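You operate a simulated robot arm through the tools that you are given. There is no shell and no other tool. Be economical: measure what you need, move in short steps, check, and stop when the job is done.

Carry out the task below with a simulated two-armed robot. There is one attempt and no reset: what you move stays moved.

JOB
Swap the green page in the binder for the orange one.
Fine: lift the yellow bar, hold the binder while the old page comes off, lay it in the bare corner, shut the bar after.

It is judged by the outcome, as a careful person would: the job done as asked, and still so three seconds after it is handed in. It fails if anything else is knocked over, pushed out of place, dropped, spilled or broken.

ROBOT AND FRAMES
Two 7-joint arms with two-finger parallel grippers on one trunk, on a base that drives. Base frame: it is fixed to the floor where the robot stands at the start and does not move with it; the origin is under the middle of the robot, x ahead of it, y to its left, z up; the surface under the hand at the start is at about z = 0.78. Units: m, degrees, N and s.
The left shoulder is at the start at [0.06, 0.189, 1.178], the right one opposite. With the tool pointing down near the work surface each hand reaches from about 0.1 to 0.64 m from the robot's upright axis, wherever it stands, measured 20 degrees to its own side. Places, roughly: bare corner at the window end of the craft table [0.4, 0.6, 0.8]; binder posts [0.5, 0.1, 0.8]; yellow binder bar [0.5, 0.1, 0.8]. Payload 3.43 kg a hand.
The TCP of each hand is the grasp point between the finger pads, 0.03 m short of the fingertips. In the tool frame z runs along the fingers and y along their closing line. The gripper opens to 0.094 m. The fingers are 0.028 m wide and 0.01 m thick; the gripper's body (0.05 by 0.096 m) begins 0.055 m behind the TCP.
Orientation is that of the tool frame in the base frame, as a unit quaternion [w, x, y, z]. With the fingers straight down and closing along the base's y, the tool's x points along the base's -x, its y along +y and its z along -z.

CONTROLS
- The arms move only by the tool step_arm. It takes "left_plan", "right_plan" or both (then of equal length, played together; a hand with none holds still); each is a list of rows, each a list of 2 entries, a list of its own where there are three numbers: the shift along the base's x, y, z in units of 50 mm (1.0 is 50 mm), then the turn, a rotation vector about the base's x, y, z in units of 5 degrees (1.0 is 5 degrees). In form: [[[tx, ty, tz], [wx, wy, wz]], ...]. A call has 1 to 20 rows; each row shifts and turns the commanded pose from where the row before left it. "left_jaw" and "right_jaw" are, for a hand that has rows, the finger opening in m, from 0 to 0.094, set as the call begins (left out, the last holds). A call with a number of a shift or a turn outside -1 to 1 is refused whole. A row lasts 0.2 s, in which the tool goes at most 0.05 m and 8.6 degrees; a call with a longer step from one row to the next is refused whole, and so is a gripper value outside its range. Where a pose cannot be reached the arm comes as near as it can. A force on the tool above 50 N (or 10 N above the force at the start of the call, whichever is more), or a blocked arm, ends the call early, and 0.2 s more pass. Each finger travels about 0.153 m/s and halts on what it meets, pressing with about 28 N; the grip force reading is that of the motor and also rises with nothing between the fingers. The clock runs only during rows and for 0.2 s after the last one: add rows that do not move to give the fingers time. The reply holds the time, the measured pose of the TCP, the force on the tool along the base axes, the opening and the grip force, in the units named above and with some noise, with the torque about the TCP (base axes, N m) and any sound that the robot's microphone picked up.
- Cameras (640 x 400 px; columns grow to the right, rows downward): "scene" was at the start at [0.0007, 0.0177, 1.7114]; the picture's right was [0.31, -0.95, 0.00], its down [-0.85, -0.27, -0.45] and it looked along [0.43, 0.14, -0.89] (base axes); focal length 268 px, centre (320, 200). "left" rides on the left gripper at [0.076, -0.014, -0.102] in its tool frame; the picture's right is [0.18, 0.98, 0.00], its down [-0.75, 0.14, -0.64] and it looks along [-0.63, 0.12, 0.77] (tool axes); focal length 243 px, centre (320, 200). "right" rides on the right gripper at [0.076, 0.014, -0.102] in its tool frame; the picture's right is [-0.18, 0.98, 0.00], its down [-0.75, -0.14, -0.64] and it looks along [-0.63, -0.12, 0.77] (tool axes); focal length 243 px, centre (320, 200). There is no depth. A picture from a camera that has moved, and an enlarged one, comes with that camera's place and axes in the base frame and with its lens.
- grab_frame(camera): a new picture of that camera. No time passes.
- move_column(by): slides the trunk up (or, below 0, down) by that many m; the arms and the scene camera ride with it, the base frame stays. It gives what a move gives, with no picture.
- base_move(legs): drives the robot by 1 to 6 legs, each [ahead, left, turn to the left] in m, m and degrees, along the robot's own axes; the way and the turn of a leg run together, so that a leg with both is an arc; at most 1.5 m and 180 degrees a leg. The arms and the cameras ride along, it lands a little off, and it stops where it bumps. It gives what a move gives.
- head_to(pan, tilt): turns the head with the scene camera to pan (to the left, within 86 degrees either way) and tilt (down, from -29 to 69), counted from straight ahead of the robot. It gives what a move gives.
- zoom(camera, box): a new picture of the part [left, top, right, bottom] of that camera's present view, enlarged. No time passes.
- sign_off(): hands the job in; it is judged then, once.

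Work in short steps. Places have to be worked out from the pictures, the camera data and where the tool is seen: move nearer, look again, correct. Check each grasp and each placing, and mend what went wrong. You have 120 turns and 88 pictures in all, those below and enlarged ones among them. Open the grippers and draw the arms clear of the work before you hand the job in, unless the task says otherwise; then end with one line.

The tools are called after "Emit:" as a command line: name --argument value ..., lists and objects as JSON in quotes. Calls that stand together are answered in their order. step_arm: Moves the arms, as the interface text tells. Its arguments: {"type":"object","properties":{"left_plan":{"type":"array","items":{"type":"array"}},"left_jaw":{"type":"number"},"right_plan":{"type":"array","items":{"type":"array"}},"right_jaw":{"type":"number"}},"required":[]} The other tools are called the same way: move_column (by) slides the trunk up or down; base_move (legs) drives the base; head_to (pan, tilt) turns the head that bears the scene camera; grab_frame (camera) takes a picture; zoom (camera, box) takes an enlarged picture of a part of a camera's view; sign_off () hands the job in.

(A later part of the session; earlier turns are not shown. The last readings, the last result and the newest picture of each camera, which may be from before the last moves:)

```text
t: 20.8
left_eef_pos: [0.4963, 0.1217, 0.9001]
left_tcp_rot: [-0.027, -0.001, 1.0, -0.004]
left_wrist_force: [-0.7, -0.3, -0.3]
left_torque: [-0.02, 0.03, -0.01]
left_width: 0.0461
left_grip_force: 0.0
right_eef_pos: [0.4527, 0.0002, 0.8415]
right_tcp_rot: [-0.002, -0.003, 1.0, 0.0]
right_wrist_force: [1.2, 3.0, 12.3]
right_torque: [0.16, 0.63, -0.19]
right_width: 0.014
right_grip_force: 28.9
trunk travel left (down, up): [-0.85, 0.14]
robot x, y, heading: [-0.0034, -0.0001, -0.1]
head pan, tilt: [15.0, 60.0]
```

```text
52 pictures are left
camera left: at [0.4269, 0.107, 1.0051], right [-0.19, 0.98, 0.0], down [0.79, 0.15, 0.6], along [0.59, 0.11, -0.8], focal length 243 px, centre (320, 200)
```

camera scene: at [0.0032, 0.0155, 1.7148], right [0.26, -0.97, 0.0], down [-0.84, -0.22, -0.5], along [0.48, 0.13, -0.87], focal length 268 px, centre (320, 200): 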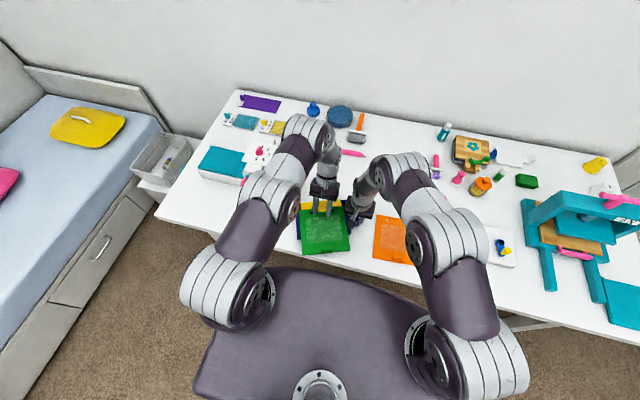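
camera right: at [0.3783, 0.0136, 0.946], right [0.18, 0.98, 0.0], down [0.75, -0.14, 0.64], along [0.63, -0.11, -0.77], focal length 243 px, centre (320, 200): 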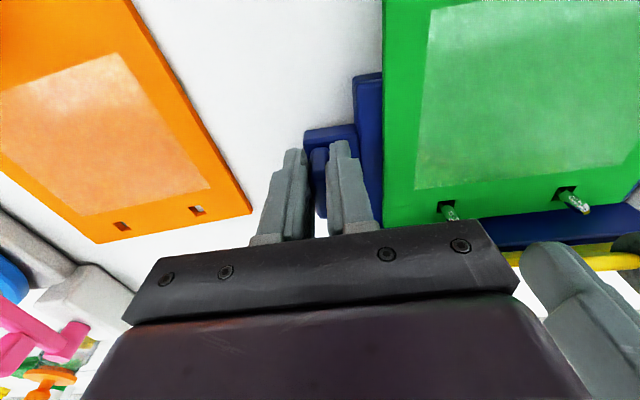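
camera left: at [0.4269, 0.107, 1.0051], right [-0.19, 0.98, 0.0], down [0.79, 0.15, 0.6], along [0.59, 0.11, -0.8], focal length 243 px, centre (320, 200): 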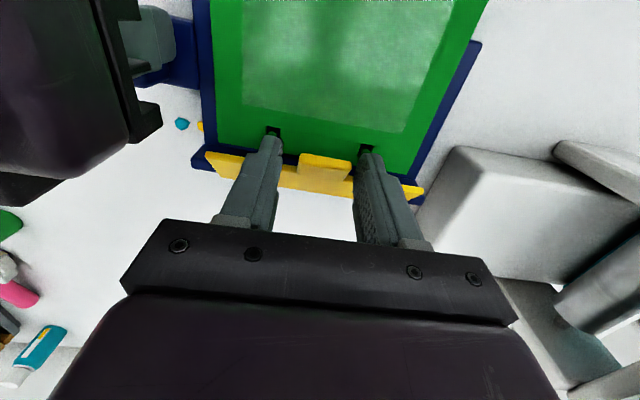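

The bar stays where it is left. I'll raise and pull the hand back, close it, and push the bar's underside past vertical.

Emit:
step_arm --left_plan '[[[0, 0, 0.6], [0, 0, 0]], [[0, 0, 0.6], [0, 0, 0]], [[-0.6, 0, 0], [0, 0, 0]], [[-0.6, 0, 0], [0, 0, 0]], [[0, 0, 0], [0, 0, 0]]]'

Emit:
step_arm --left_plan '[[[0, 0, -0.6], [0, 0, 0]], [[0, 0, -0.6], [0, 0, 0]], [[0, 0, -0.2], [0, 0, 0]], [[0, 0, 0], [0, 0, 0]]]' --left_jaw 0.0

Emit:
grab_frame --camera "left"

Emit:
grab_frame --camera "right"

```text
t: 22.0
left_eef_pos: [0.4357, 0.1202, 0.959]
left_tcp_rot: [-0.027, 0.0, 1.0, -0.004]
left_wrist_force: [0.5, -0.2, -0.2]
left_torque: [0.01, 0.02, -0.01]
left_width: 0.0459
left_grip_force: 0.0
right_eef_pos: [0.4544, -0.0017, 0.8435]
right_tcp_rot: [0.0, -0.003, 1.0, 0.0]
right_wrist_force: [-2.2, -0.3, 1.5]
right_torque: [0.08, 0.41, 0.09]
right_width: 0.0136
right_grip_force: 27.8
trunk travel left (down, up): [-0.85, 0.14]
robot x, y, heading: [0.0018, -0.0015, 0.0]
head pan, tilt: [15.0, 60.0]
```

```text
t: 23.0
left_eef_pos: [0.4375, 0.119, 0.8877]
left_tcp_rot: [-0.027, 0.0, 1.0, -0.003]
left_wrist_force: [-0.1, 0.4, 0.2]
left_torque: [0.02, 0.0, 0.01]
left_width: 0.0
left_grip_force: 28.0
right_eef_pos: [0.4537, -0.0014, 0.8435]
right_tcp_rot: [0.0, -0.002, 1.0, 0.001]
right_wrist_force: [0.2, -0.3, -1.2]
right_torque: [0.05, 0.18, -0.05]
right_width: 0.0137
right_grip_force: 28.1
trunk travel left (down, up): [-0.85, 0.14]
robot x, y, heading: [0.0028, 0.0038, 0.1]
head pan, tilt: [15.0, 60.0]
```

```text
51 pictures are left
camera left: at [0.3676, 0.1046, 0.9953], right [-0.18, 0.98, 0.0], down [0.79, 0.15, 0.6], along [0.59, 0.11, -0.8], focal length 243 px, centre (320, 200)
```

left: 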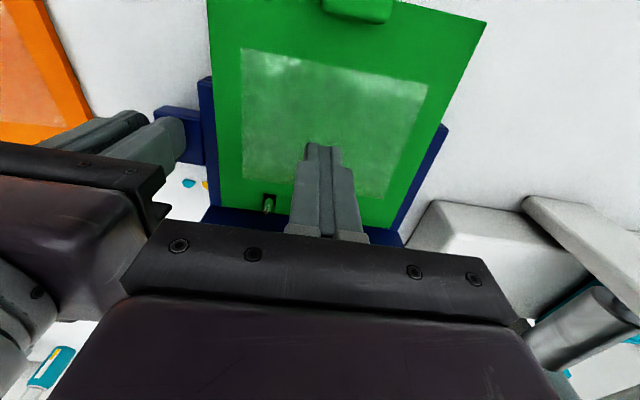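

```text
50 pictures are left
camera right: at [0.3775, 0.0129, 0.9454], right [0.18, 0.98, 0.0], down [0.76, -0.14, 0.64], along [0.63, -0.11, -0.77], focal length 243 px, centre (320, 200)
```

right: 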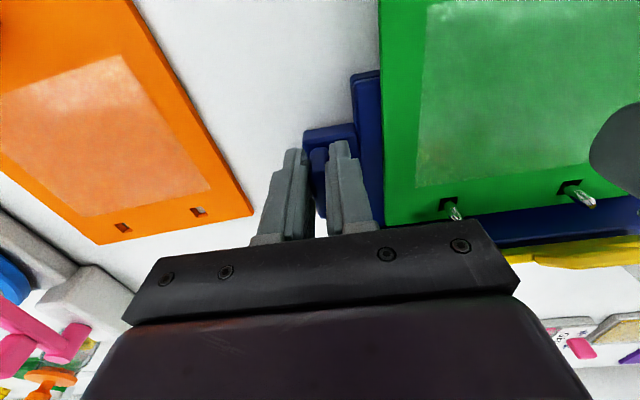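

The way is clear; I'll push forward in small rows.

Emit:
step_arm --left_plan '[[[0.3, 0.02, 0], [0, 0, 0]], [[0.3, 0, 0], [0, 0, 0]], [[0.3, 0, 0.05], [0, 0, 0]], [[0.3, 0, 0.05], [0, 0, 0]], [[0.3, 0, 0], [0, 0, 0]], [[0.3, 0, 0], [0, 0, 0]], [[0, 0, 0], [0, 0, 0]]]'

Emit:
grab_frame --camera "left"

Emit:
grab_frame --camera "right"

```text
t: 24.3
left_eef_pos: [0.5109, 0.1197, 0.9004]
left_tcp_rot: [-0.022, 0.0, 1.0, -0.004]
left_wrist_force: [-8.0, 1.4, 20.9]
left_torque: [-0.03, -0.3, 0.04]
left_width: 0.0
left_grip_force: 27.7
right_eef_pos: [0.4556, 0.0012, 0.8485]
right_tcp_rot: [0.006, -0.002, 1.0, 0.003]
right_wrist_force: [-1.9, -3.7, 12.2]
right_torque: [-0.32, -0.4, -0.44]
right_width: 0.0147
right_grip_force: 27.9
trunk travel left (down, up): [-0.85, 0.14]
robot x, y, heading: [-0.0005, 0.0041, 0.3]
head pan, tilt: [15.0, 60.0]
stopped in row 6 (left hand): the force on the tool passed its limit at 54 N (the readings are from after the stop); the commanded pose is now the measured one
```

```text
49 pictures are left
camera left: at [0.4409, 0.1061, 1.0063], right [-0.18, 0.98, 0.0], down [0.78, 0.15, 0.61], along [0.6, 0.11, -0.8], focal length 243 px, centre (320, 200)
```

left: 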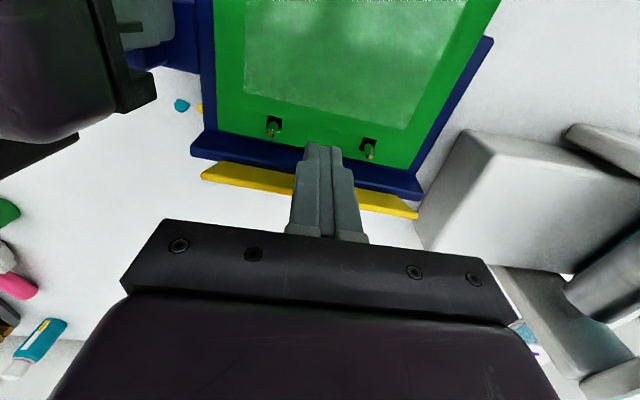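

```text
48 pictures are left
camera right: at [0.3767, 0.014, 0.9491], right [0.18, 0.98, 0.01], down [0.75, -0.14, 0.65], along [0.64, -0.11, -0.76], focal length 243 px, centre (320, 200)
```

right: 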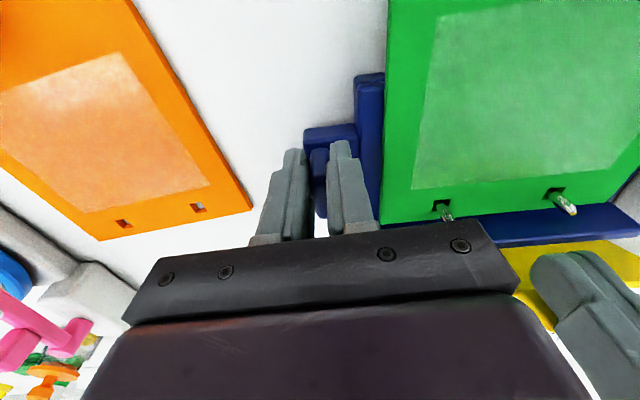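

The push works, but friction of the tab tip on the finger drags the hand up. I'll follow the arc instead, moving forward and up together.

Emit:
step_arm --left_plan '[[[0.12, 0, 0.1], [0, 0, 0]], [[0.2, 0, 0.12], [0, 0, 0]], [[0.2, 0, 0.1], [0, 0, 0]], [[0.2, 0, 0.06], [0, 0, 0]], [[0.2, 0, 0.02], [0, 0, 0]], [[0, 0, 0], [0, 0, 0]]]'

Emit:
grab_frame --camera "right"

Emit:
grab_frame --camera "left"

```text
t: 25.7
left_eef_pos: [0.561, 0.1209, 0.9174]
left_tcp_rot: [-0.025, -0.001, 1.0, -0.005]
left_wrist_force: [-7.3, -1.5, 1.2]
left_torque: [-0.01, 0.22, -0.03]
left_width: 0.0001
left_grip_force: 28.5
right_eef_pos: [0.4581, 0.0016, 0.8455]
right_tcp_rot: [0.005, -0.002, 1.0, 0.003]
right_wrist_force: [10.2, 4.2, 4.2]
right_torque: [-0.37, -0.3, -0.48]
right_width: 0.015
right_grip_force: 28.1
trunk travel left (down, up): [-0.85, 0.14]
robot x, y, heading: [-0.0037, 0.0003, -0.1]
head pan, tilt: [15.0, 60.0]
```

```text
47 pictures are left
camera right: at [0.3801, 0.0151, 0.9472], right [0.18, 0.98, 0.01], down [0.75, -0.14, 0.65], along [0.64, -0.11, -0.76], focal length 243 px, centre (320, 200)
```

right: 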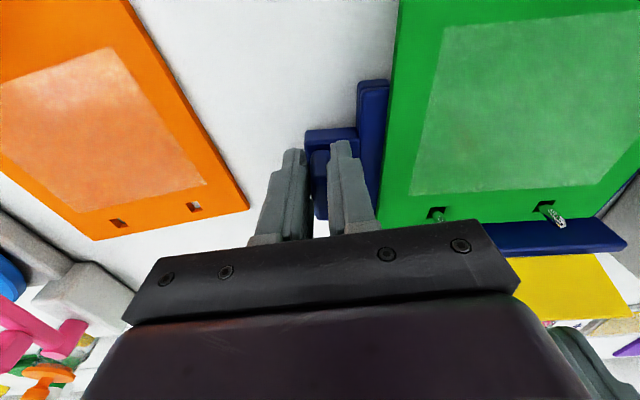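

```text
46 pictures are left
camera left: at [0.4901, 0.1074, 1.0239], right [-0.18, 0.98, 0.0], down [0.78, 0.15, 0.6], along [0.59, 0.11, -0.8], focal length 243 px, centre (320, 200)
```

left: 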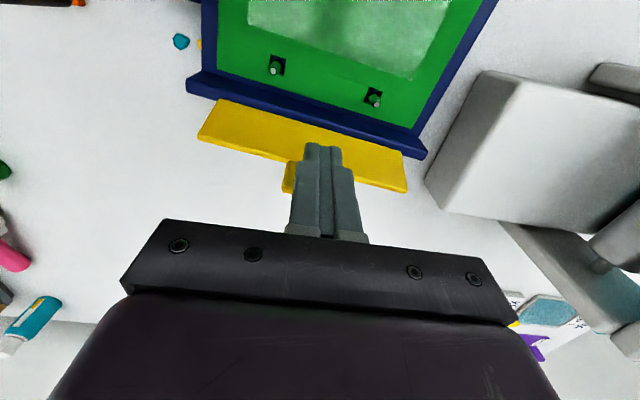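

The bar is past vertical and wide open. I'll back the left hand off and yaw it -90° so its fingers close along x on the page tab.

Emit:
step_arm --left_plan '[[[-0.4, 0, 0.4], [0, -0.2, 0]], [[-0.6, 0, 0.6], [0, -0.2, 0]], [[-0.6, 0, 0.5], [0, -0.2, -1]], [[-0.4, 0.2, 0.2], [0, 0, -1]], [[-0.4, 0.2, 0], [0, 0, -1]], [[-0.4, 0.2, 0], [0, 0, -1]], [[-0.4, 0.2, 0], [0, 0, -1]], [[-0.4, 0.2, 0], [0, 0, -1]], [[-0.2, 0.2, 0], [0, 0, -1]], [[0, 0, 0], [0, 0, -1]], [[0, 0, 0], [0, 0, -1]], [[0, 0, 0], [0, 0, -1]], [[0, 0, 0], [0, 0, -1]], [[0, 0, 0], [0, 0, -1]], [[0, 0, 0], [0, 0, -1]], [[0, 0, 0], [0, 0, -1]], [[0, 0, 0], [0, 0, -1]], [[0, 0, 0], [0, 0, -1]], [[0, 0, 0], [0, 0, -1]], [[0, 0, 0], [0, 0, -1]]]' --left_jaw 0.05

Emit:
grab_frame --camera "left"

Emit:
grab_frame --camera "scene"

```text
t: 29.9
left_eef_pos: [0.3689, 0.1801, 1.0013]
left_tcp_rot: [-0.003, 0.708, 0.707, -0.003]
left_wrist_force: [0.1, -0.5, 0.1]
left_torque: [0.0, 0.04, -0.02]
left_width: 0.0504
left_grip_force: 0.2
right_eef_pos: [0.4581, 0.0011, 0.8455]
right_tcp_rot: [0.003, -0.002, 1.0, 0.003]
right_wrist_force: [-0.2, 0.1, -4.1]
right_torque: [-0.48, 0.12, -0.05]
right_width: 0.0139
right_grip_force: 27.9
trunk travel left (down, up): [-0.85, 0.14]
robot x, y, heading: [0.0024, -0.0009, -0.1]
head pan, tilt: [15.0, 60.0]
```

```text
45 pictures are left
camera left: at [0.3581, 0.2561, 1.104], right [0.98, 0.18, -0.01], down [0.15, -0.75, 0.64], along [0.11, -0.63, -0.77], focal length 243 px, centre (320, 200)
```

left: 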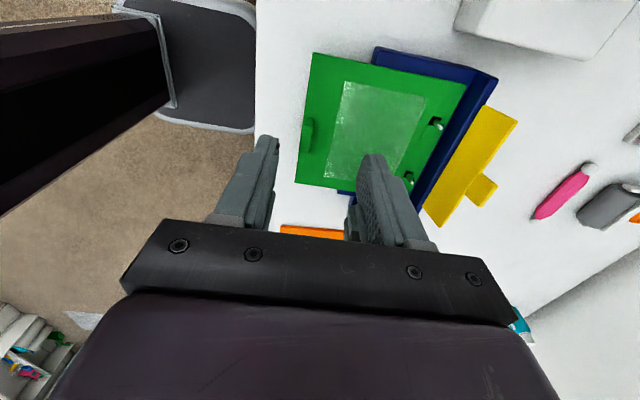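

```text
44 pictures are left
camera scene: at [0.0055, 0.0159, 1.7148], right [0.26, -0.97, 0.0], down [-0.84, -0.22, -0.5], along [0.48, 0.13, -0.87], focal length 268 px, centre (320, 200)
```

scene: 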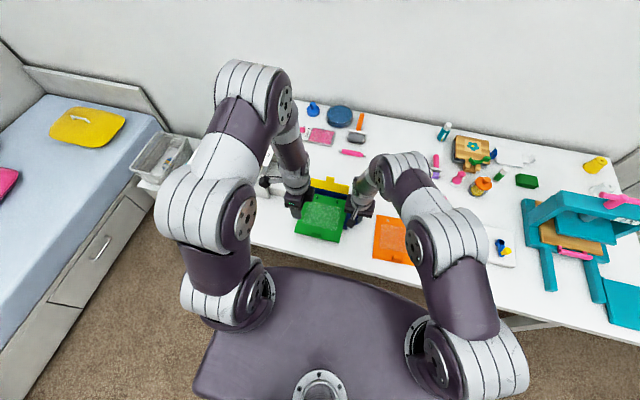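

The page edge lies along y at x ≈ 0.358 and the tab is near (0.365, 0.128). I'll zoom in to refine the tab.

Emit:
zoom --camera "left" --box '[270, 40, 430, 190]'

Emit:
zoom --camera "scene" --box '[280, 165, 380, 250]'

```text
2.67 times, centred on (350, 115) of left
camera zoom: at [0.3581, 0.2561, 1.104], right [0.98, 0.18, -0.01], down [0.15, -0.75, 0.64], along [0.11, -0.63, -0.77], focal length 647 px, centre (240, 427)
```

zoom: 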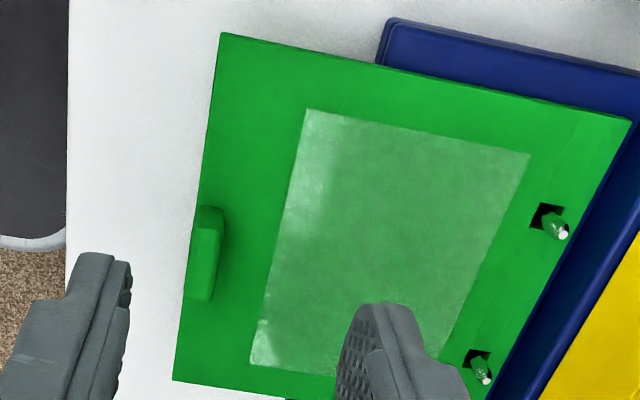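

```text
4.71 times, centred on (330, 208) of scene
camera zoom: at [0.0055, 0.0159, 1.7148], right [0.26, -0.97, 0.0], down [-0.84, -0.22, -0.5], along [0.48, 0.13, -0.87], focal length 1259 px, centre (273, 165)
```

zoom: 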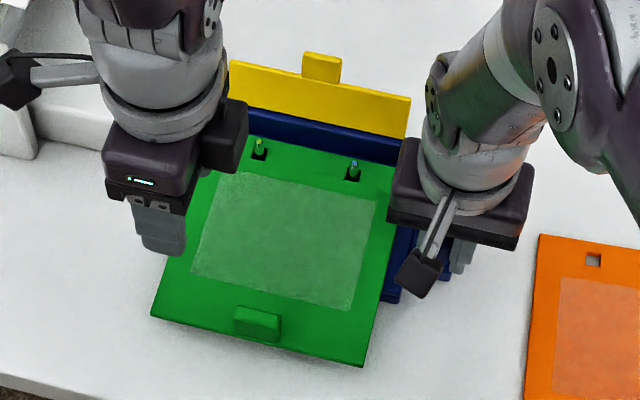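

Triangulating puts the tab top at (0.365, 0.1235, 0.83), about 31 × 13 mm. I'll move above it and go down to z 0.88 first.

Emit:
step_arm --left_plan '[[[-0.03, -0.4, -0.4], [0, 0, 0]], [[-0.03, -0.4, -0.5], [0, 0, 0]], [[-0.03, -0.33, -0.5], [0, 0, 0]], [[0, 0, -0.5], [0, 0, 0]], [[0, 0, -0.5], [0, 0, 0]], [[0, 0, 0], [0, 0, 0]]]'

Emit:
grab_frame --camera "left"

```text
t: 31.3
left_eef_pos: [0.3643, 0.1244, 0.8824]
left_tcp_rot: [-0.001, 0.707, 0.707, -0.003]
left_wrist_force: [0.2, 0.6, 0.1]
left_torque: [0.05, 0.03, 0.01]
left_width: 0.0502
left_grip_force: 0.1
right_eef_pos: [0.4582, 0.0012, 0.8454]
right_tcp_rot: [0.004, -0.002, 1.0, 0.003]
right_wrist_force: [0.3, -0.8, -4.4]
right_torque: [-0.45, 0.11, -0.01]
right_width: 0.0138
right_grip_force: 28.4
trunk travel left (down, up): [-0.85, 0.14]
robot x, y, heading: [0.0026, 0.0016, -0.2]
head pan, tilt: [15.0, 60.0]
```

```text
41 pictures are left
camera left: at [0.3519, 0.2007, 0.9848], right [0.98, 0.18, -0.01], down [0.15, -0.75, 0.64], along [0.11, -0.63, -0.77], focal length 243 px, centre (320, 200)
```

left: 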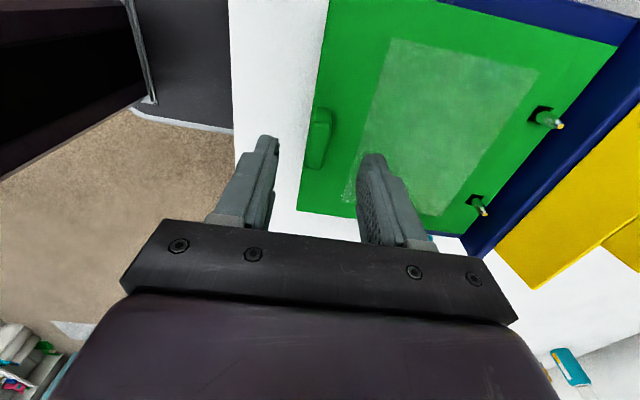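

The tab lies midway between the fingers. I'll descend to z 0.848 and close.

Emit:
step_arm --left_plan '[[[0, 0.02, -0.3], [0, 0, 0]], [[0, 0, -0.3], [0, 0, 0]], [[0, 0, -0.1], [0, 0, 0]], [[0, 0, 0], [0, 0, 0]]]'

Emit:
step_arm --left_plan '[[[0, 0, 0], [0, 0, 0]], [[0, 0, 0], [0, 0, 0]], [[0, 0, 0], [0, 0, 0]]]' --left_jaw 0.0

Emit:
grab_frame --camera "left"

Emit:
zoom --camera "scene" --box '[280, 165, 380, 250]'

```text
t: 32.3
left_eef_pos: [0.3652, 0.1251, 0.8459]
left_tcp_rot: [-0.002, 0.707, 0.707, -0.004]
left_wrist_force: [0.7, 0.5, -0.2]
left_torque: [0.0, -0.03, 0.01]
left_width: 0.0502
left_grip_force: 0.0
right_eef_pos: [0.4577, -0.0, 0.8445]
right_tcp_rot: [0.004, -0.002, 1.0, 0.002]
right_wrist_force: [-0.5, 0.1, -3.9]
right_torque: [-0.43, 0.1, -0.02]
right_width: 0.0138
right_grip_force: 27.5
trunk travel left (down, up): [-0.85, 0.14]
robot x, y, heading: [-0.0001, 0.0004, 0.2]
head pan, tilt: [15.0, 60.0]
```

```text
t: 33.1
left_eef_pos: [0.3639, 0.1246, 0.8461]
left_tcp_rot: [-0.003, 0.707, 0.707, -0.004]
left_wrist_force: [-8.9, 1.1, 9.3]
left_torque: [-0.12, -0.37, -0.15]
left_width: 0.0132
left_grip_force: 27.6
right_eef_pos: [0.4579, 0.0001, 0.8458]
right_tcp_rot: [0.004, -0.002, 1.0, 0.002]
right_wrist_force: [8.4, -2.7, -9.6]
right_torque: [-0.6, -0.21, -0.41]
right_width: 0.0137
right_grip_force: 28.0
trunk travel left (down, up): [-0.85, 0.14]
robot x, y, heading: [0.0025, 0.0005, -0.1]
head pan, tilt: [15.0, 60.0]
```

```text
40 pictures are left
camera left: at [0.3524, 0.2011, 0.9485], right [0.98, 0.18, -0.01], down [0.15, -0.75, 0.64], along [0.11, -0.63, -0.77], focal length 243 px, centre (320, 200)
```

left: 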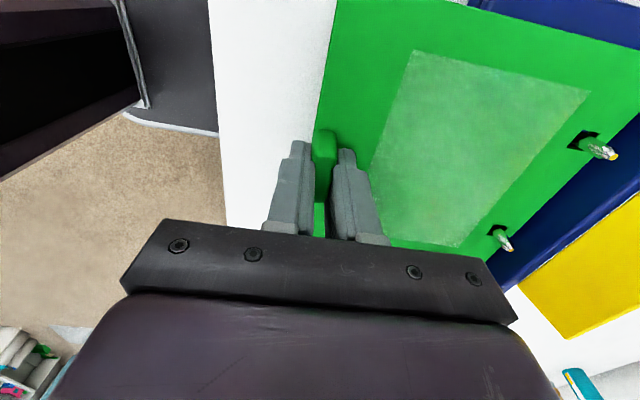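

```text
4.71 times, centred on (330, 208) of scene
camera zoom: at [0.0047, 0.0155, 1.7148], right [0.26, -0.97, 0.0], down [-0.84, -0.22, -0.5], along [0.48, 0.13, -0.87], focal length 1259 px, centre (273, 165)
```

zoom: 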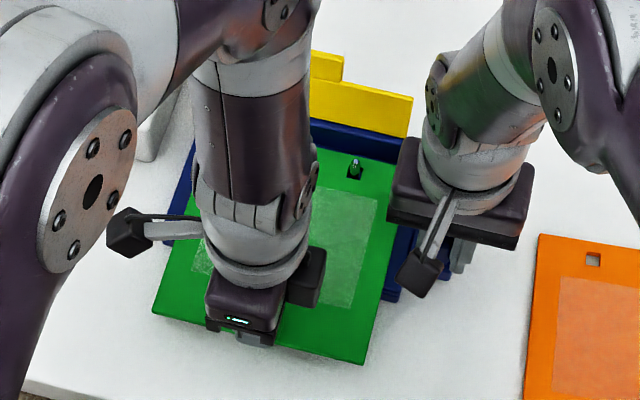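

The tab is held at 13.2 mm while the right hand holds the binder. I'll lift slowly by about 40 mm.

Emit:
step_arm --left_plan '[[[0, 0, 0.15], [0, 0, 0]], [[0, 0, 0.15], [0, 0, 0]], [[0, 0, 0.15], [0, 0, 0]], [[0, 0, 0.15], [0, 0, 0]], [[0, 0, 0.15], [0, 0, 0]], [[0, 0, 0], [0, 0, 0]]]'

Emit:
grab_frame --camera "left"

Emit:
grab_frame --camera "right"

```text
t: 34.5
left_eef_pos: [0.3657, 0.1244, 0.8827]
left_tcp_rot: [-0.002, 0.707, 0.707, -0.003]
left_wrist_force: [0.5, 0.0, -1.3]
left_torque: [0.01, 0.05, -0.01]
left_width: 0.0134
left_grip_force: 27.9
right_eef_pos: [0.4571, 0.0019, 0.8448]
right_tcp_rot: [0.004, -0.001, 1.0, 0.002]
right_wrist_force: [0.1, 0.6, -2.9]
right_torque: [-0.4, 0.16, 0.02]
right_width: 0.0136
right_grip_force: 28.4
trunk travel left (down, up): [-0.85, 0.14]
robot x, y, heading: [-0.0006, 0.0002, 0.0]
head pan, tilt: [15.0, 60.0]
```

```text
38 pictures are left
camera left: at [0.3533, 0.2006, 0.9857], right [0.98, 0.18, -0.01], down [0.15, -0.75, 0.64], along [0.11, -0.63, -0.77], focal length 243 px, centre (320, 200)
```

left: 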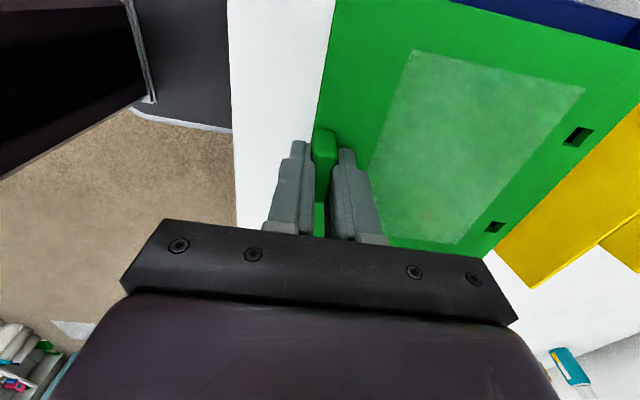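

```text
37 pictures are left
camera right: at [0.3799, 0.0144, 0.9464], right [0.18, 0.98, 0.01], down [0.75, -0.14, 0.65], along [0.64, -0.11, -0.76], focal length 243 px, centre (320, 200)
```

right: 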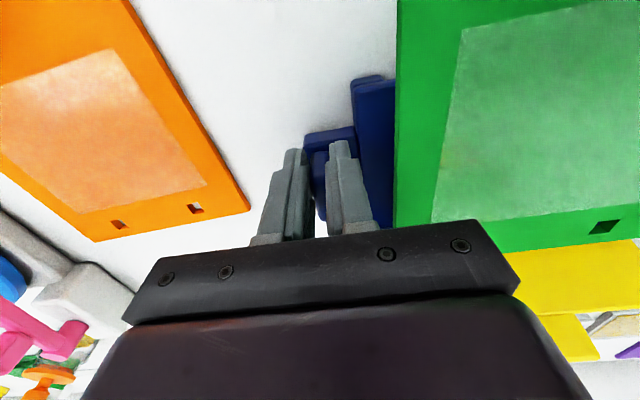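

The page is off the posts, level and firmly held. I'll shift it left clear of the right hand, raise it, and carry it toward the bare corner.

Emit:
step_arm --left_plan '[[[0, 0.25, 0.05], [0, 0, 0]], [[0, 0.25, 0.1], [0, 0, 0]], [[-0.2, 0, 0.6], [0, 0, 0]], [[-0.2, 0, 0.7], [0, 0, 0]], [[-0.2, 0, 0.7], [0, 0, 0]], [[-0.2, 0.6, 0.1], [0, 0, 0]], [[-0.1, 0.7, 0], [0, 0, 0]], [[-0.1, 0.7, 0], [0, 0, 0]], [[-0.1, 0.7, 0], [0, 0, 0]], [[-0.1, 0.7, 0], [0, 0, 0]], [[-0.1, 0.7, 0], [0, 0, 0]], [[0, 0.7, 0], [0, 0, 0]], [[0, 0.7, 0], [0, 0, 0]], [[0, 0.7, 0], [0, 0, 0]], [[0, 0.7, 0], [0, 0, 0]], [[0, 0.7, 0], [0, 0, 0]], [[0, 0.7, 0], [0, 0, 0]], [[0, 0.7, 0], [0, 0, 0]], [[0, 0.4, 0], [0, 0, 0]], [[0, 0, 0], [0, 0, 0]]]'

Emit:
head_to --pan 50 --tilt 50

Emit:
grab_frame --camera "left"

Emit:
grab_frame --camera "scene"

```text
t: 38.7
left_eef_pos: [0.2996, 0.6204, 0.9978]
left_tcp_rot: [-0.002, 0.707, 0.707, -0.005]
left_wrist_force: [-0.4, -0.2, -0.4]
left_torque: [-0.01, 0.02, 0.02]
left_width: 0.0
left_grip_force: 28.1
right_eef_pos: [0.4575, 0.0011, 0.8439]
right_tcp_rot: [0.004, -0.002, 1.0, 0.003]
right_wrist_force: [0.5, 0.1, -4.5]
right_torque: [-0.34, 0.09, 0.02]
right_width: 0.0138
right_grip_force: 27.6
trunk travel left (down, up): [-0.85, 0.14]
robot x, y, heading: [-0.002, -0.0029, 0.1]
head pan, tilt: [15.0, 60.0]
```

```text
t: 39.7
left_eef_pos: [0.3001, 0.6197, 0.9987]
left_tcp_rot: [-0.001, 0.707, 0.707, -0.004]
left_wrist_force: [0.4, -0.6, 0.1]
left_torque: [0.01, -0.03, -0.01]
left_width: 0.0003
left_grip_force: 28.3
right_eef_pos: [0.4564, 0.0004, 0.8452]
right_tcp_rot: [0.004, -0.002, 1.0, 0.002]
right_wrist_force: [0.6, -0.8, -3.3]
right_torque: [-0.33, 0.13, -0.03]
right_width: 0.0136
right_grip_force: 27.9
trunk travel left (down, up): [-0.85, 0.14]
robot x, y, heading: [0.0008, 0.0002, 0.2]
head pan, tilt: [50.0, 50.0]
```

```text
36 pictures are left
camera left: at [0.2881, 0.6952, 1.1003], right [0.98, 0.18, -0.01], down [0.15, -0.75, 0.64], along [0.11, -0.63, -0.77], focal length 243 px, centre (320, 200)
```

left: 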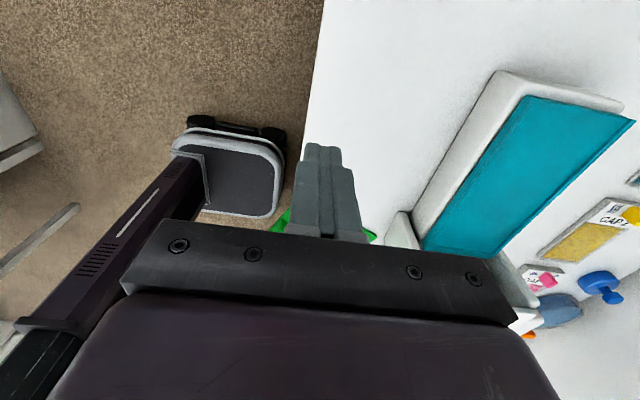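

```text
35 pictures are left
camera scene: at [-0.0095, 0.0577, 1.7273], right [0.77, -0.64, 0.0], down [-0.49, -0.59, -0.64], along [0.41, 0.49, -0.77], focal length 268 px, centre (320, 200)
```

scene: 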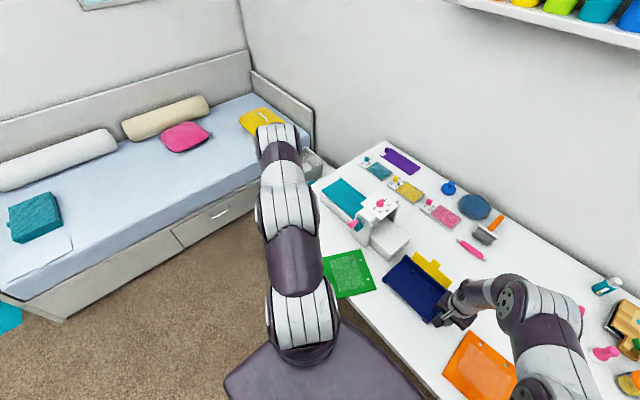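

The page slipped from the jaws and landed on the table between the binder and the corner. I'll look closely at where it lies.

Emit:
zoom --camera "scene" --box '[310, 190, 470, 340]'

```text
2.67 times, centred on (390, 265) of scene
camera zoom: at [-0.0095, 0.0577, 1.7273], right [0.77, -0.64, 0.0], down [-0.49, -0.59, -0.64], along [0.41, 0.49, -0.77], focal length 713 px, centre (133, 27)
```

zoom: 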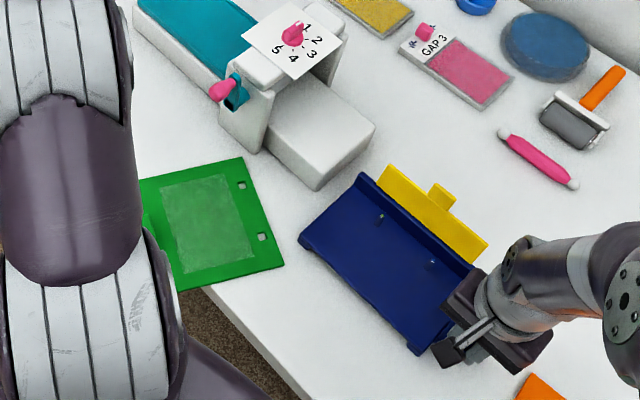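

It lies stable on the table, yawed about -26°, with the tab near (0.298, 0.351). The pink lever on the machine, at z ≈ 0.956, probably caught it, so I'll carry it much higher next time. I'm opening the hand and going back over the tab, yawed to match.

Emit:
step_arm --left_plan '[[[0, -0.9, 0], [0, 0, -0.87]], [[0, -0.9, 0], [0, 0, -0.87]], [[0, -0.9, 0], [0, 0, -0.87]], [[0, -0.9, 0], [0, 0, -0.87]], [[0, -0.9, 0], [0, 0, -0.87]], [[0, -0.9, 0], [0, 0, -0.87]], [[0, 0, -0.8], [0, 0, 0]], [[0, 0, 0], [0, 0, 0]]]' --left_jaw 0.05

Emit:
grab_frame --camera "left"

```text
t: 41.5
left_eef_pos: [0.298, 0.3504, 0.9578]
left_tcp_rot: [-0.002, 0.848, 0.529, -0.002]
left_wrist_force: [-1.1, -0.8, 0.2]
left_torque: [-0.03, -0.02, 0.01]
left_width: 0.0502
left_grip_force: 0.0
right_eef_pos: [0.4569, 0.0006, 0.8446]
right_tcp_rot: [0.003, -0.002, 1.0, 0.002]
right_wrist_force: [-0.9, -0.4, -3.4]
right_torque: [-0.34, 0.13, 0.02]
right_width: 0.0138
right_grip_force: 28.3
trunk travel left (down, up): [-0.85, 0.14]
robot x, y, heading: [-0.0011, 0.0038, -0.1]
head pan, tilt: [50.0, 50.0]
```

```text
33 pictures are left
camera left: at [0.3213, 0.4237, 1.0604], right [0.96, -0.27, -0.01], down [-0.2, -0.74, 0.64], along [-0.18, -0.62, -0.77], focal length 243 px, centre (320, 200)
```

left: 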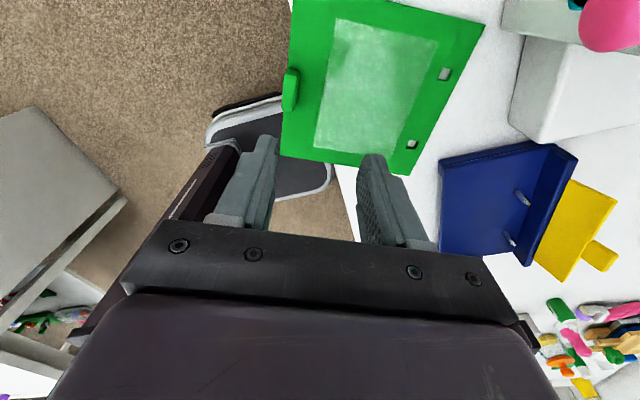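

The page is at (0.344, 0.327) with yaw ≈ -24°, and its tab at about (0.270, 0.362), just past the table edge. I'll align over it and go lower.

Emit:
step_arm --left_plan '[[[-0.28, 0.1, -0.5], [0, 0, 0.2]], [[-0.28, 0.13, -0.6], [0, 0, 0.2]], [[0, 0, -0.6], [0, 0, 0]], [[0, 0, -0.3], [0, 0, 0]], [[0, 0, 0], [0, 0, 0]]]' --left_jaw 0.04

Emit:
grab_frame --camera "left"

```text
t: 42.7
left_eef_pos: [0.2708, 0.3617, 0.8587]
left_tcp_rot: [-0.004, 0.839, 0.543, -0.004]
left_wrist_force: [-0.4, -0.6, -0.4]
left_torque: [-0.02, 0.0, -0.03]
left_width: 0.0399
left_grip_force: 0.1
right_eef_pos: [0.4571, 0.0007, 0.8443]
right_tcp_rot: [0.003, -0.002, 1.0, 0.002]
right_wrist_force: [0.3, -0.8, -2.8]
right_torque: [-0.34, 0.15, 0.04]
right_width: 0.0136
right_grip_force: 29.1
trunk travel left (down, up): [-0.85, 0.14]
robot x, y, heading: [-0.0009, 0.0015, -0.1]
head pan, tilt: [50.0, 50.0]
```

```text
32 pictures are left
camera left: at [0.293, 0.4356, 0.9593], right [0.97, -0.23, -0.01], down [-0.17, -0.75, 0.64], along [-0.16, -0.62, -0.77], focal length 243 px, centre (320, 200)
```

left: 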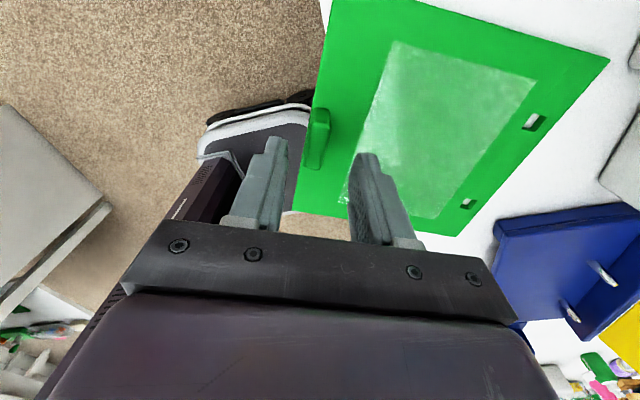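

Same relative picture as the first grasp, so the tab top is at ≈ 0.806. I'll descend to about 0.8205, slightly deeper than before, and close.

Emit:
step_arm --left_plan '[[[0.02, 0.02, -0.3], [0, 0, 0]], [[0, 0, -0.3], [0, 0, 0]], [[0, 0, -0.16], [0, 0, 0]], [[0, 0, 0], [0, 0, 0]]]'

Emit:
step_arm --left_plan '[[[0, 0, 0], [0, 0, 0]], [[0, 0, 0], [0, 0, 0]], [[0, 0, 0], [0, 0, 0]]]' --left_jaw 0.0

Emit:
zoom --camera "left" --box '[220, 80, 420, 240]'

```text
t: 43.7
left_eef_pos: [0.2724, 0.3626, 0.8185]
left_tcp_rot: [-0.004, 0.839, 0.544, -0.002]
left_wrist_force: [-0.3, 0.2, -0.3]
left_torque: [0.03, 0.03, -0.01]
left_width: 0.0401
left_grip_force: 0.1
right_eef_pos: [0.4581, 0.0001, 0.845]
right_tcp_rot: [0.003, -0.003, 1.0, 0.003]
right_wrist_force: [-0.1, -0.6, -2.8]
right_torque: [-0.37, 0.15, -0.01]
right_width: 0.0138
right_grip_force: 27.8
trunk travel left (down, up): [-0.85, 0.14]
robot x, y, heading: [0.001, 0.0022, -0.2]
head pan, tilt: [50.0, 50.0]
```

```text
t: 44.5
left_eef_pos: [0.2731, 0.3621, 0.818]
left_tcp_rot: [-0.003, 0.839, 0.544, -0.004]
left_wrist_force: [0.0, 0.2, 0.5]
left_torque: [-0.03, 0.01, 0.01]
left_width: 0.0179
left_grip_force: 27.8
right_eef_pos: [0.4568, 0.0008, 0.8447]
right_tcp_rot: [0.003, -0.002, 1.0, 0.002]
right_wrist_force: [0.4, 0.2, -3.7]
right_torque: [-0.35, 0.12, 0.03]
right_width: 0.0139
right_grip_force: 27.9
trunk travel left (down, up): [-0.85, 0.14]
robot x, y, heading: [-0.0029, 0.0026, 0.0]
head pan, tilt: [50.0, 50.0]
```

```text
2.50 times, centred on (320, 160) of left
camera zoom: at [0.2939, 0.4367, 0.9209], right [0.97, -0.23, -0.01], down [-0.17, -0.75, 0.64], along [-0.16, -0.62, -0.77], focal length 606 px, centre (320, 300)
```

zoom: 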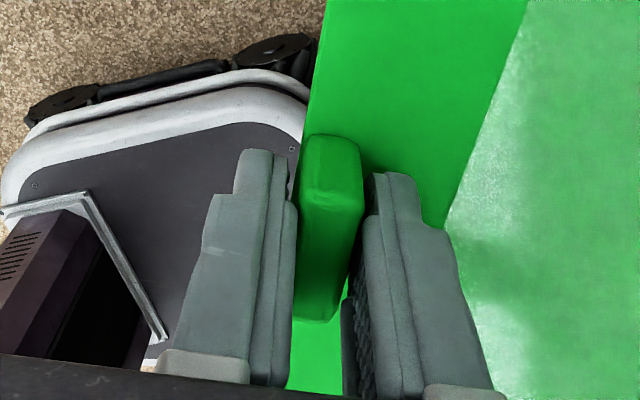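

Now gripped at 17.9 mm, a deeper hold than the first. I'll lift slowly and check.

Emit:
step_arm --left_plan '[[[0, 0, 0.2], [0, 0, 0]], [[0, 0, 0.3], [0, 0, 0]], [[0, 0, 0.3], [0, 0, 0]], [[0, 0, 0.3], [0, 0, 0]], [[0, 0, 0], [0, 0, 0]]]'

Emit:
grab_frame --camera "left"

```text
t: 45.7
left_eef_pos: [0.2733, 0.3624, 0.8738]
left_tcp_rot: [-0.003, 0.839, 0.544, -0.004]
left_wrist_force: [-0.4, 0.1, -0.7]
left_torque: [0.01, 0.06, 0.0]
left_width: 0.018
left_grip_force: 28.1
right_eef_pos: [0.4576, 0.0005, 0.8444]
right_tcp_rot: [0.004, -0.001, 1.0, 0.003]
right_wrist_force: [0.6, -0.1, -3.3]
right_torque: [-0.38, 0.13, -0.02]
right_width: 0.0135
right_grip_force: 28.5
trunk travel left (down, up): [-0.85, 0.14]
robot x, y, heading: [-0.0028, 0.0009, 0.1]
head pan, tilt: [50.0, 50.0]
```

```text
30 pictures are left
camera left: at [0.2934, 0.4363, 0.9753], right [0.97, -0.23, -0.01], down [-0.17, -0.75, 0.64], along [-0.16, -0.62, -0.77], focal length 243 px, centre (320, 200)
```

left: 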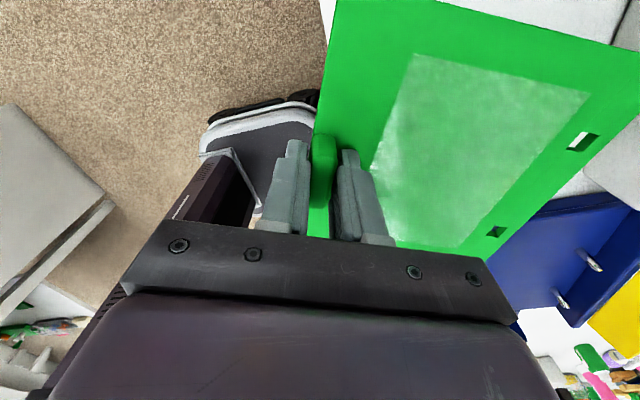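

Held firmly. I'll shift away from the lever first, go straight up to z ≈ 1.13, and square the yaw up there.

Emit:
step_arm --left_plan '[[[0, -0.5, 0], [0, 0, 0]], [[0, -0.5, 0.1], [0, 0, 0]], [[0, 0, 0.5], [0, 0, 0]], [[0, 0, 0.6], [0, 0, 0]], [[0, 0, 0.6], [0, 0, 0]], [[0, 0, 0.6], [0, 0, 0]], [[0, 0, 0.6], [0, 0, 0]], [[0, 0, 0.6], [0, 0, 0]], [[0, 0, 0.6], [0, 0, 0]], [[0, 0, 0.6], [0, 0, 0]], [[0, 0, 0.3], [0, 0, 0.6]], [[0, 0, 0], [0, 0, 0.7]], [[0, 0, 0], [0, 0, 0.7]], [[0, 0, 0], [0, 0, 0.7]], [[0, 0, 0], [0, 0, 0.7]], [[0, 0, 0], [0, 0, 0.7]], [[0, 0, 0], [0, 0, 0.65]], [[0, 0, 0], [0, 0, 0]]]'

Emit:
grab_frame --camera "left"

```text
t: 49.5
left_eef_pos: [0.2727, 0.3135, 1.1203]
left_tcp_rot: [-0.003, 0.709, 0.706, -0.003]
left_wrist_force: [0.2, -0.2, -0.4]
left_torque: [0.03, 0.09, -0.02]
left_width: 0.0181
left_grip_force: 27.8
left hand out of reach, approached as far as the arm can: row 8
right_eef_pos: [0.4583, 0.0015, 0.8453]
right_tcp_rot: [0.004, -0.002, 1.0, 0.002]
right_wrist_force: [-0.4, -1.0, -2.9]
right_torque: [-0.38, 0.16, 0.02]
right_width: 0.0135
right_grip_force: 28.0
trunk travel left (down, up): [-0.85, 0.14]
robot x, y, heading: [-0.0033, -0.0033, 0.1]
head pan, tilt: [50.0, 50.0]
```

```text
29 pictures are left
camera left: at [0.2608, 0.389, 1.2239], right [0.98, 0.18, -0.01], down [0.14, -0.75, 0.64], along [0.11, -0.63, -0.77], focal length 243 px, centre (320, 200)
```

left: 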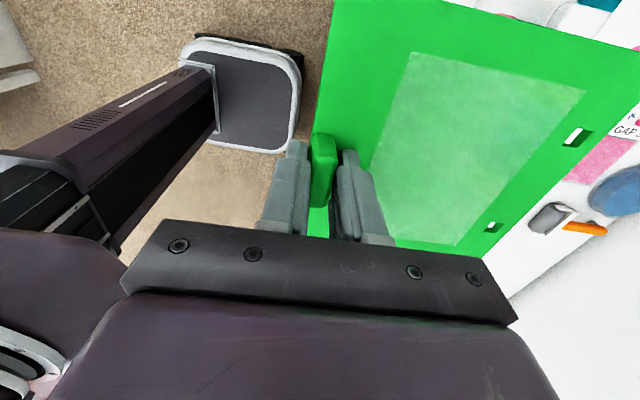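

Held and squared at z 1.12. I'll carry it across to the corner.

Emit:
step_arm --left_plan '[[[0, 0.5, 0], [0, 0, 0]], [[0, 0.6, 0], [0, 0, 0]], [[0, 0.6, 0], [0, 0, 0]], [[0, 0.6, 0], [0, 0, 0]], [[0, 0.6, 0], [0, 0, 0]], [[0, 0.6, 0], [0, 0, 0]], [[0, 0.6, 0], [0, 0, 0]], [[0.15, 0.6, 0], [0, 0, 0]], [[0.15, 0.6, 0], [0, 0, 0]], [[0.15, 0.6, 0], [0, 0, 0]], [[0.1, 0.5, -0.1], [0, 0, 0]], [[0, 0, 0], [0, 0, 0]]]'

Emit:
grab_frame --camera "left"

```text
t: 52.1
left_eef_pos: [0.2999, 0.633, 1.1174]
left_tcp_rot: [-0.002, 0.709, 0.705, -0.004]
left_wrist_force: [0.6, 0.0, -1.0]
left_torque: [0.0, 0.09, -0.03]
left_width: 0.0178
left_grip_force: 27.9
right_eef_pos: [0.4567, 0.0015, 0.8447]
right_tcp_rot: [0.004, -0.002, 1.0, 0.003]
right_wrist_force: [-0.5, -0.9, -3.0]
right_torque: [-0.34, 0.11, 0.01]
right_width: 0.014
right_grip_force: 28.1
trunk travel left (down, up): [-0.85, 0.14]
robot x, y, heading: [0.0027, -0.0028, 0.2]
head pan, tilt: [50.0, 50.0]
```

```text
28 pictures are left
camera left: at [0.2879, 0.7097, 1.2197], right [0.98, 0.18, -0.01], down [0.14, -0.75, 0.64], along [0.11, -0.63, -0.77], focal length 243 px, centre (320, 200)
```

left: 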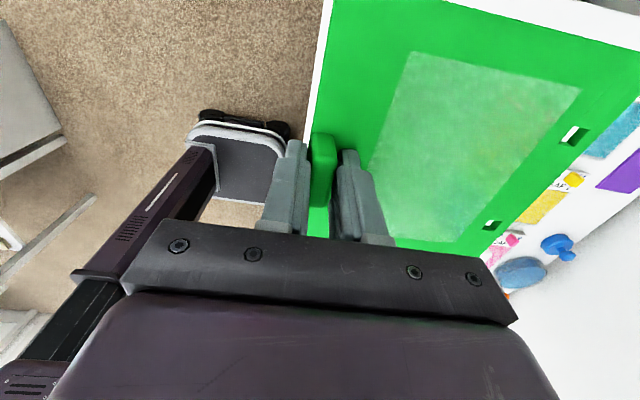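

Positioned over the corner with the page at about x 0.293–0.471 and y 0.55–0.72. I'm lowering it to just above the table, then checking.

Emit:
step_arm --left_plan '[[[0, 0, -0.6], [0, 0, 0]], [[0, 0, -0.7], [0, 0, 0]], [[0, 0, -0.7], [0, 0, 0]], [[0, 0, -0.7], [0, 0, 0]], [[0, 0, -0.7], [0, 0, 0]], [[0, 0, -0.7], [0, 0, 0]], [[0, 0, -0.6], [0, 0, 0]], [[0, 0, -0.5], [0, 0, 0]], [[0, 0, -0.2], [0, 0, 0]], [[0, 0, 0], [0, 0, 0]]]'

Emit:
grab_frame --camera "left"

```text
t: 54.3
left_eef_pos: [0.2983, 0.6343, 0.8466]
left_tcp_rot: [-0.003, 0.71, 0.705, -0.004]
left_wrist_force: [-0.4, -0.1, -0.4]
left_torque: [0.04, 0.07, 0.01]
left_width: 0.0178
left_grip_force: 28.0
right_eef_pos: [0.4581, 0.0012, 0.8445]
right_tcp_rot: [0.004, -0.001, 1.0, 0.003]
right_wrist_force: [-0.1, 0.2, -3.2]
right_torque: [-0.33, 0.15, -0.03]
right_width: 0.0135
right_grip_force: 28.5
trunk travel left (down, up): [-0.85, 0.14]
robot x, y, heading: [0.0018, -0.0008, -0.1]
head pan, tilt: [50.0, 50.0]
```

```text
27 pictures are left
camera left: at [0.2864, 0.7101, 0.9493], right [0.98, 0.18, -0.01], down [0.14, -0.75, 0.64], along [0.11, -0.63, -0.77], focal length 243 px, centre (320, 200)
```

left: 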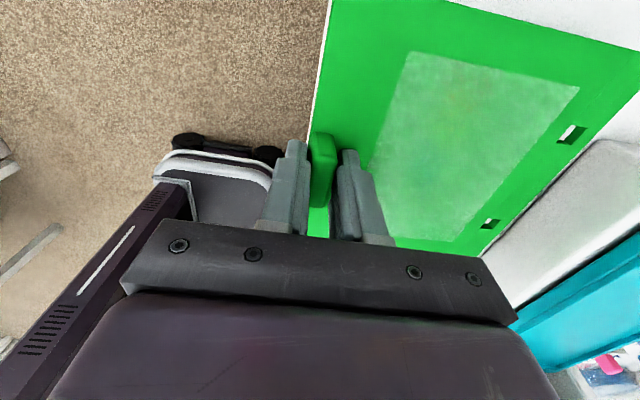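

The page's far edge sits right beside the tray ridge. I'll nudge 4 mm toward me and lower gently until it touches.

Emit:
step_arm --left_plan '[[[-0.08, 0, -0.1], [0, 0, 0]], [[0, 0, -0.2], [0, 0, 0]], [[0, 0, -0.15], [0, 0, 0]], [[0, 0, -0.1], [0, 0, 0]], [[0, 0, 0], [0, 0, 0]]]'

Emit:
zoom --camera "left" --box '[300, 0, 640, 260]'

```text
t: 55.5
left_eef_pos: [0.2955, 0.633, 0.8185]
left_tcp_rot: [-0.003, 0.71, 0.705, -0.003]
left_wrist_force: [-0.6, 0.8, 0.2]
left_torque: [0.02, -0.01, 0.07]
left_width: 0.0177
left_grip_force: 27.7
right_eef_pos: [0.4579, 0.0016, 0.8435]
right_tcp_rot: [0.004, -0.001, 1.0, 0.003]
right_wrist_force: [-0.3, 0.3, -2.8]
right_torque: [-0.33, 0.12, 0.01]
right_width: 0.0137
right_grip_force: 27.8
trunk travel left (down, up): [-0.85, 0.14]
robot x, y, heading: [-0.0016, 0.0022, 0.1]
head pan, tilt: [50.0, 50.0]
```

```text
1.54 times, centred on (470, 130) of left
camera zoom: at [0.2842, 0.7098, 0.9219], right [0.98, 0.18, -0.01], down [0.14, -0.75, 0.64], along [0.11, -0.63, -0.77], focal length 373 px, centre (89, 308)
```

zoom: 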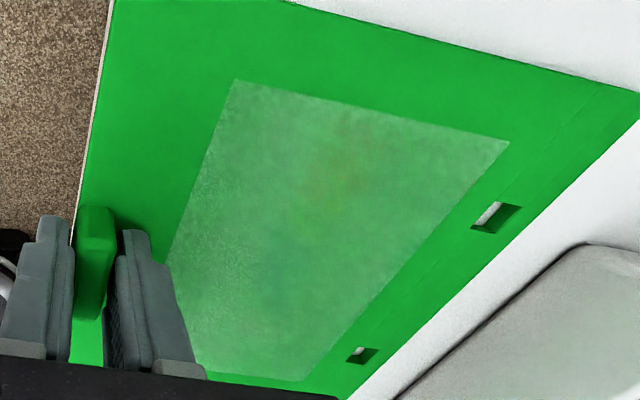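

The page lies flat on the table, clear of the tray and of the table edge. I'll release it and rise straight up.

Emit:
step_arm --left_plan '[[[0, 0, 0], [0, 0, 0]], [[0, 0, 0], [0, 0, 0]]]' --left_jaw 0.04

Emit:
step_arm --left_plan '[[[0, 0, 0.3], [0, 0, 0]], [[0, 0, 0.6], [0, 0, 0]], [[0, 0, 0.8], [0, 0, 0]], [[0, 0, 0.8], [0, 0, 0]], [[0, 0, 0.8], [0, 0, 0]], [[0, 0, 0.8], [0, 0, 0]], [[0, 0, 0], [0, 0, 0]]]'

Emit:
grab_frame --camera "left"

Emit:
head_to --pan 5 --tilt 63

Emit:
grab_frame --camera "scene"

```text
t: 56.1
left_eef_pos: [0.2966, 0.634, 0.8193]
left_tcp_rot: [-0.002, 0.709, 0.705, -0.005]
left_wrist_force: [-0.3, 0.4, -1.3]
left_torque: [0.02, 0.03, -0.02]
left_width: 0.04
left_grip_force: 0.2
right_eef_pos: [0.4584, 0.001, 0.8431]
right_tcp_rot: [0.004, -0.002, 1.0, 0.003]
right_wrist_force: [0.4, -0.4, -3.1]
right_torque: [-0.36, 0.13, -0.03]
right_width: 0.014
right_grip_force: 28.1
trunk travel left (down, up): [-0.85, 0.14]
robot x, y, heading: [-0.0015, -0.0011, -0.1]
head pan, tilt: [50.0, 50.0]
```

```text
t: 57.7
left_eef_pos: [0.297, 0.6326, 1.024]
left_tcp_rot: [-0.002, 0.709, 0.705, -0.005]
left_wrist_force: [0.2, 0.3, -0.2]
left_torque: [-0.01, -0.02, -0.01]
left_width: 0.0401
left_grip_force: 0.0
right_eef_pos: [0.4581, 0.0017, 0.845]
right_tcp_rot: [0.004, -0.002, 1.0, 0.002]
right_wrist_force: [0.0, 0.7, -3.1]
right_torque: [-0.37, 0.12, -0.01]
right_width: 0.0135
right_grip_force: 28.2
trunk travel left (down, up): [-0.85, 0.14]
robot x, y, heading: [-0.0001, -0.0009, -0.3]
head pan, tilt: [50.0, 50.0]
```

```text
25 pictures are left
camera left: at [0.2859, 0.7091, 1.1274], right [0.98, 0.18, -0.01], down [0.14, -0.75, 0.64], along [0.11, -0.63, -0.77], focal length 243 px, centre (320, 200)
```

left: 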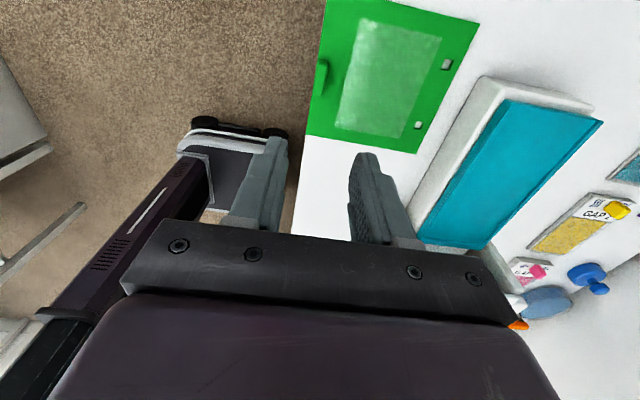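

```text
t: 58.8
left_eef_pos: [0.297, 0.6329, 1.0258]
left_tcp_rot: [-0.002, 0.71, 0.704, -0.004]
left_wrist_force: [-0.1, 0.5, -0.4]
left_torque: [-0.01, -0.03, 0.03]
left_width: 0.0399
left_grip_force: 0.1
right_eef_pos: [0.4573, 0.0009, 0.8444]
right_tcp_rot: [0.004, -0.002, 1.0, 0.002]
right_wrist_force: [0.7, -0.1, -3.8]
right_torque: [-0.37, 0.13, 0.01]
right_width: 0.0139
right_grip_force: 28.5
trunk travel left (down, up): [-0.85, 0.14]
robot x, y, heading: [0.0006, -0.0005, -0.1]
head pan, tilt: [5.0, 63.0]
```

```text
24 pictures are left
camera scene: at [0.004, 0.0045, 1.7114], right [0.09, -1.0, 0.0], down [-0.89, -0.08, -0.45], along [0.45, 0.04, -0.89], focal length 268 px, centre (320, 200)
```

scene: 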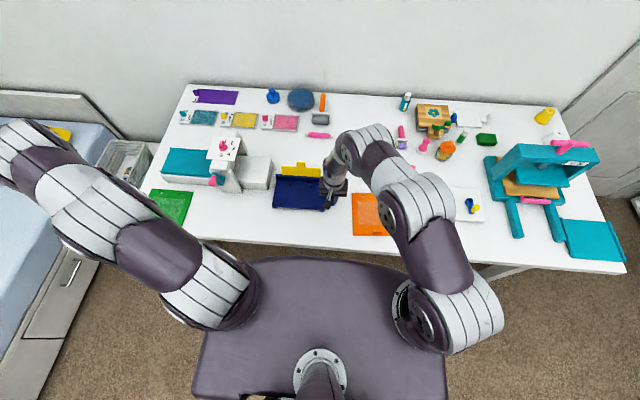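

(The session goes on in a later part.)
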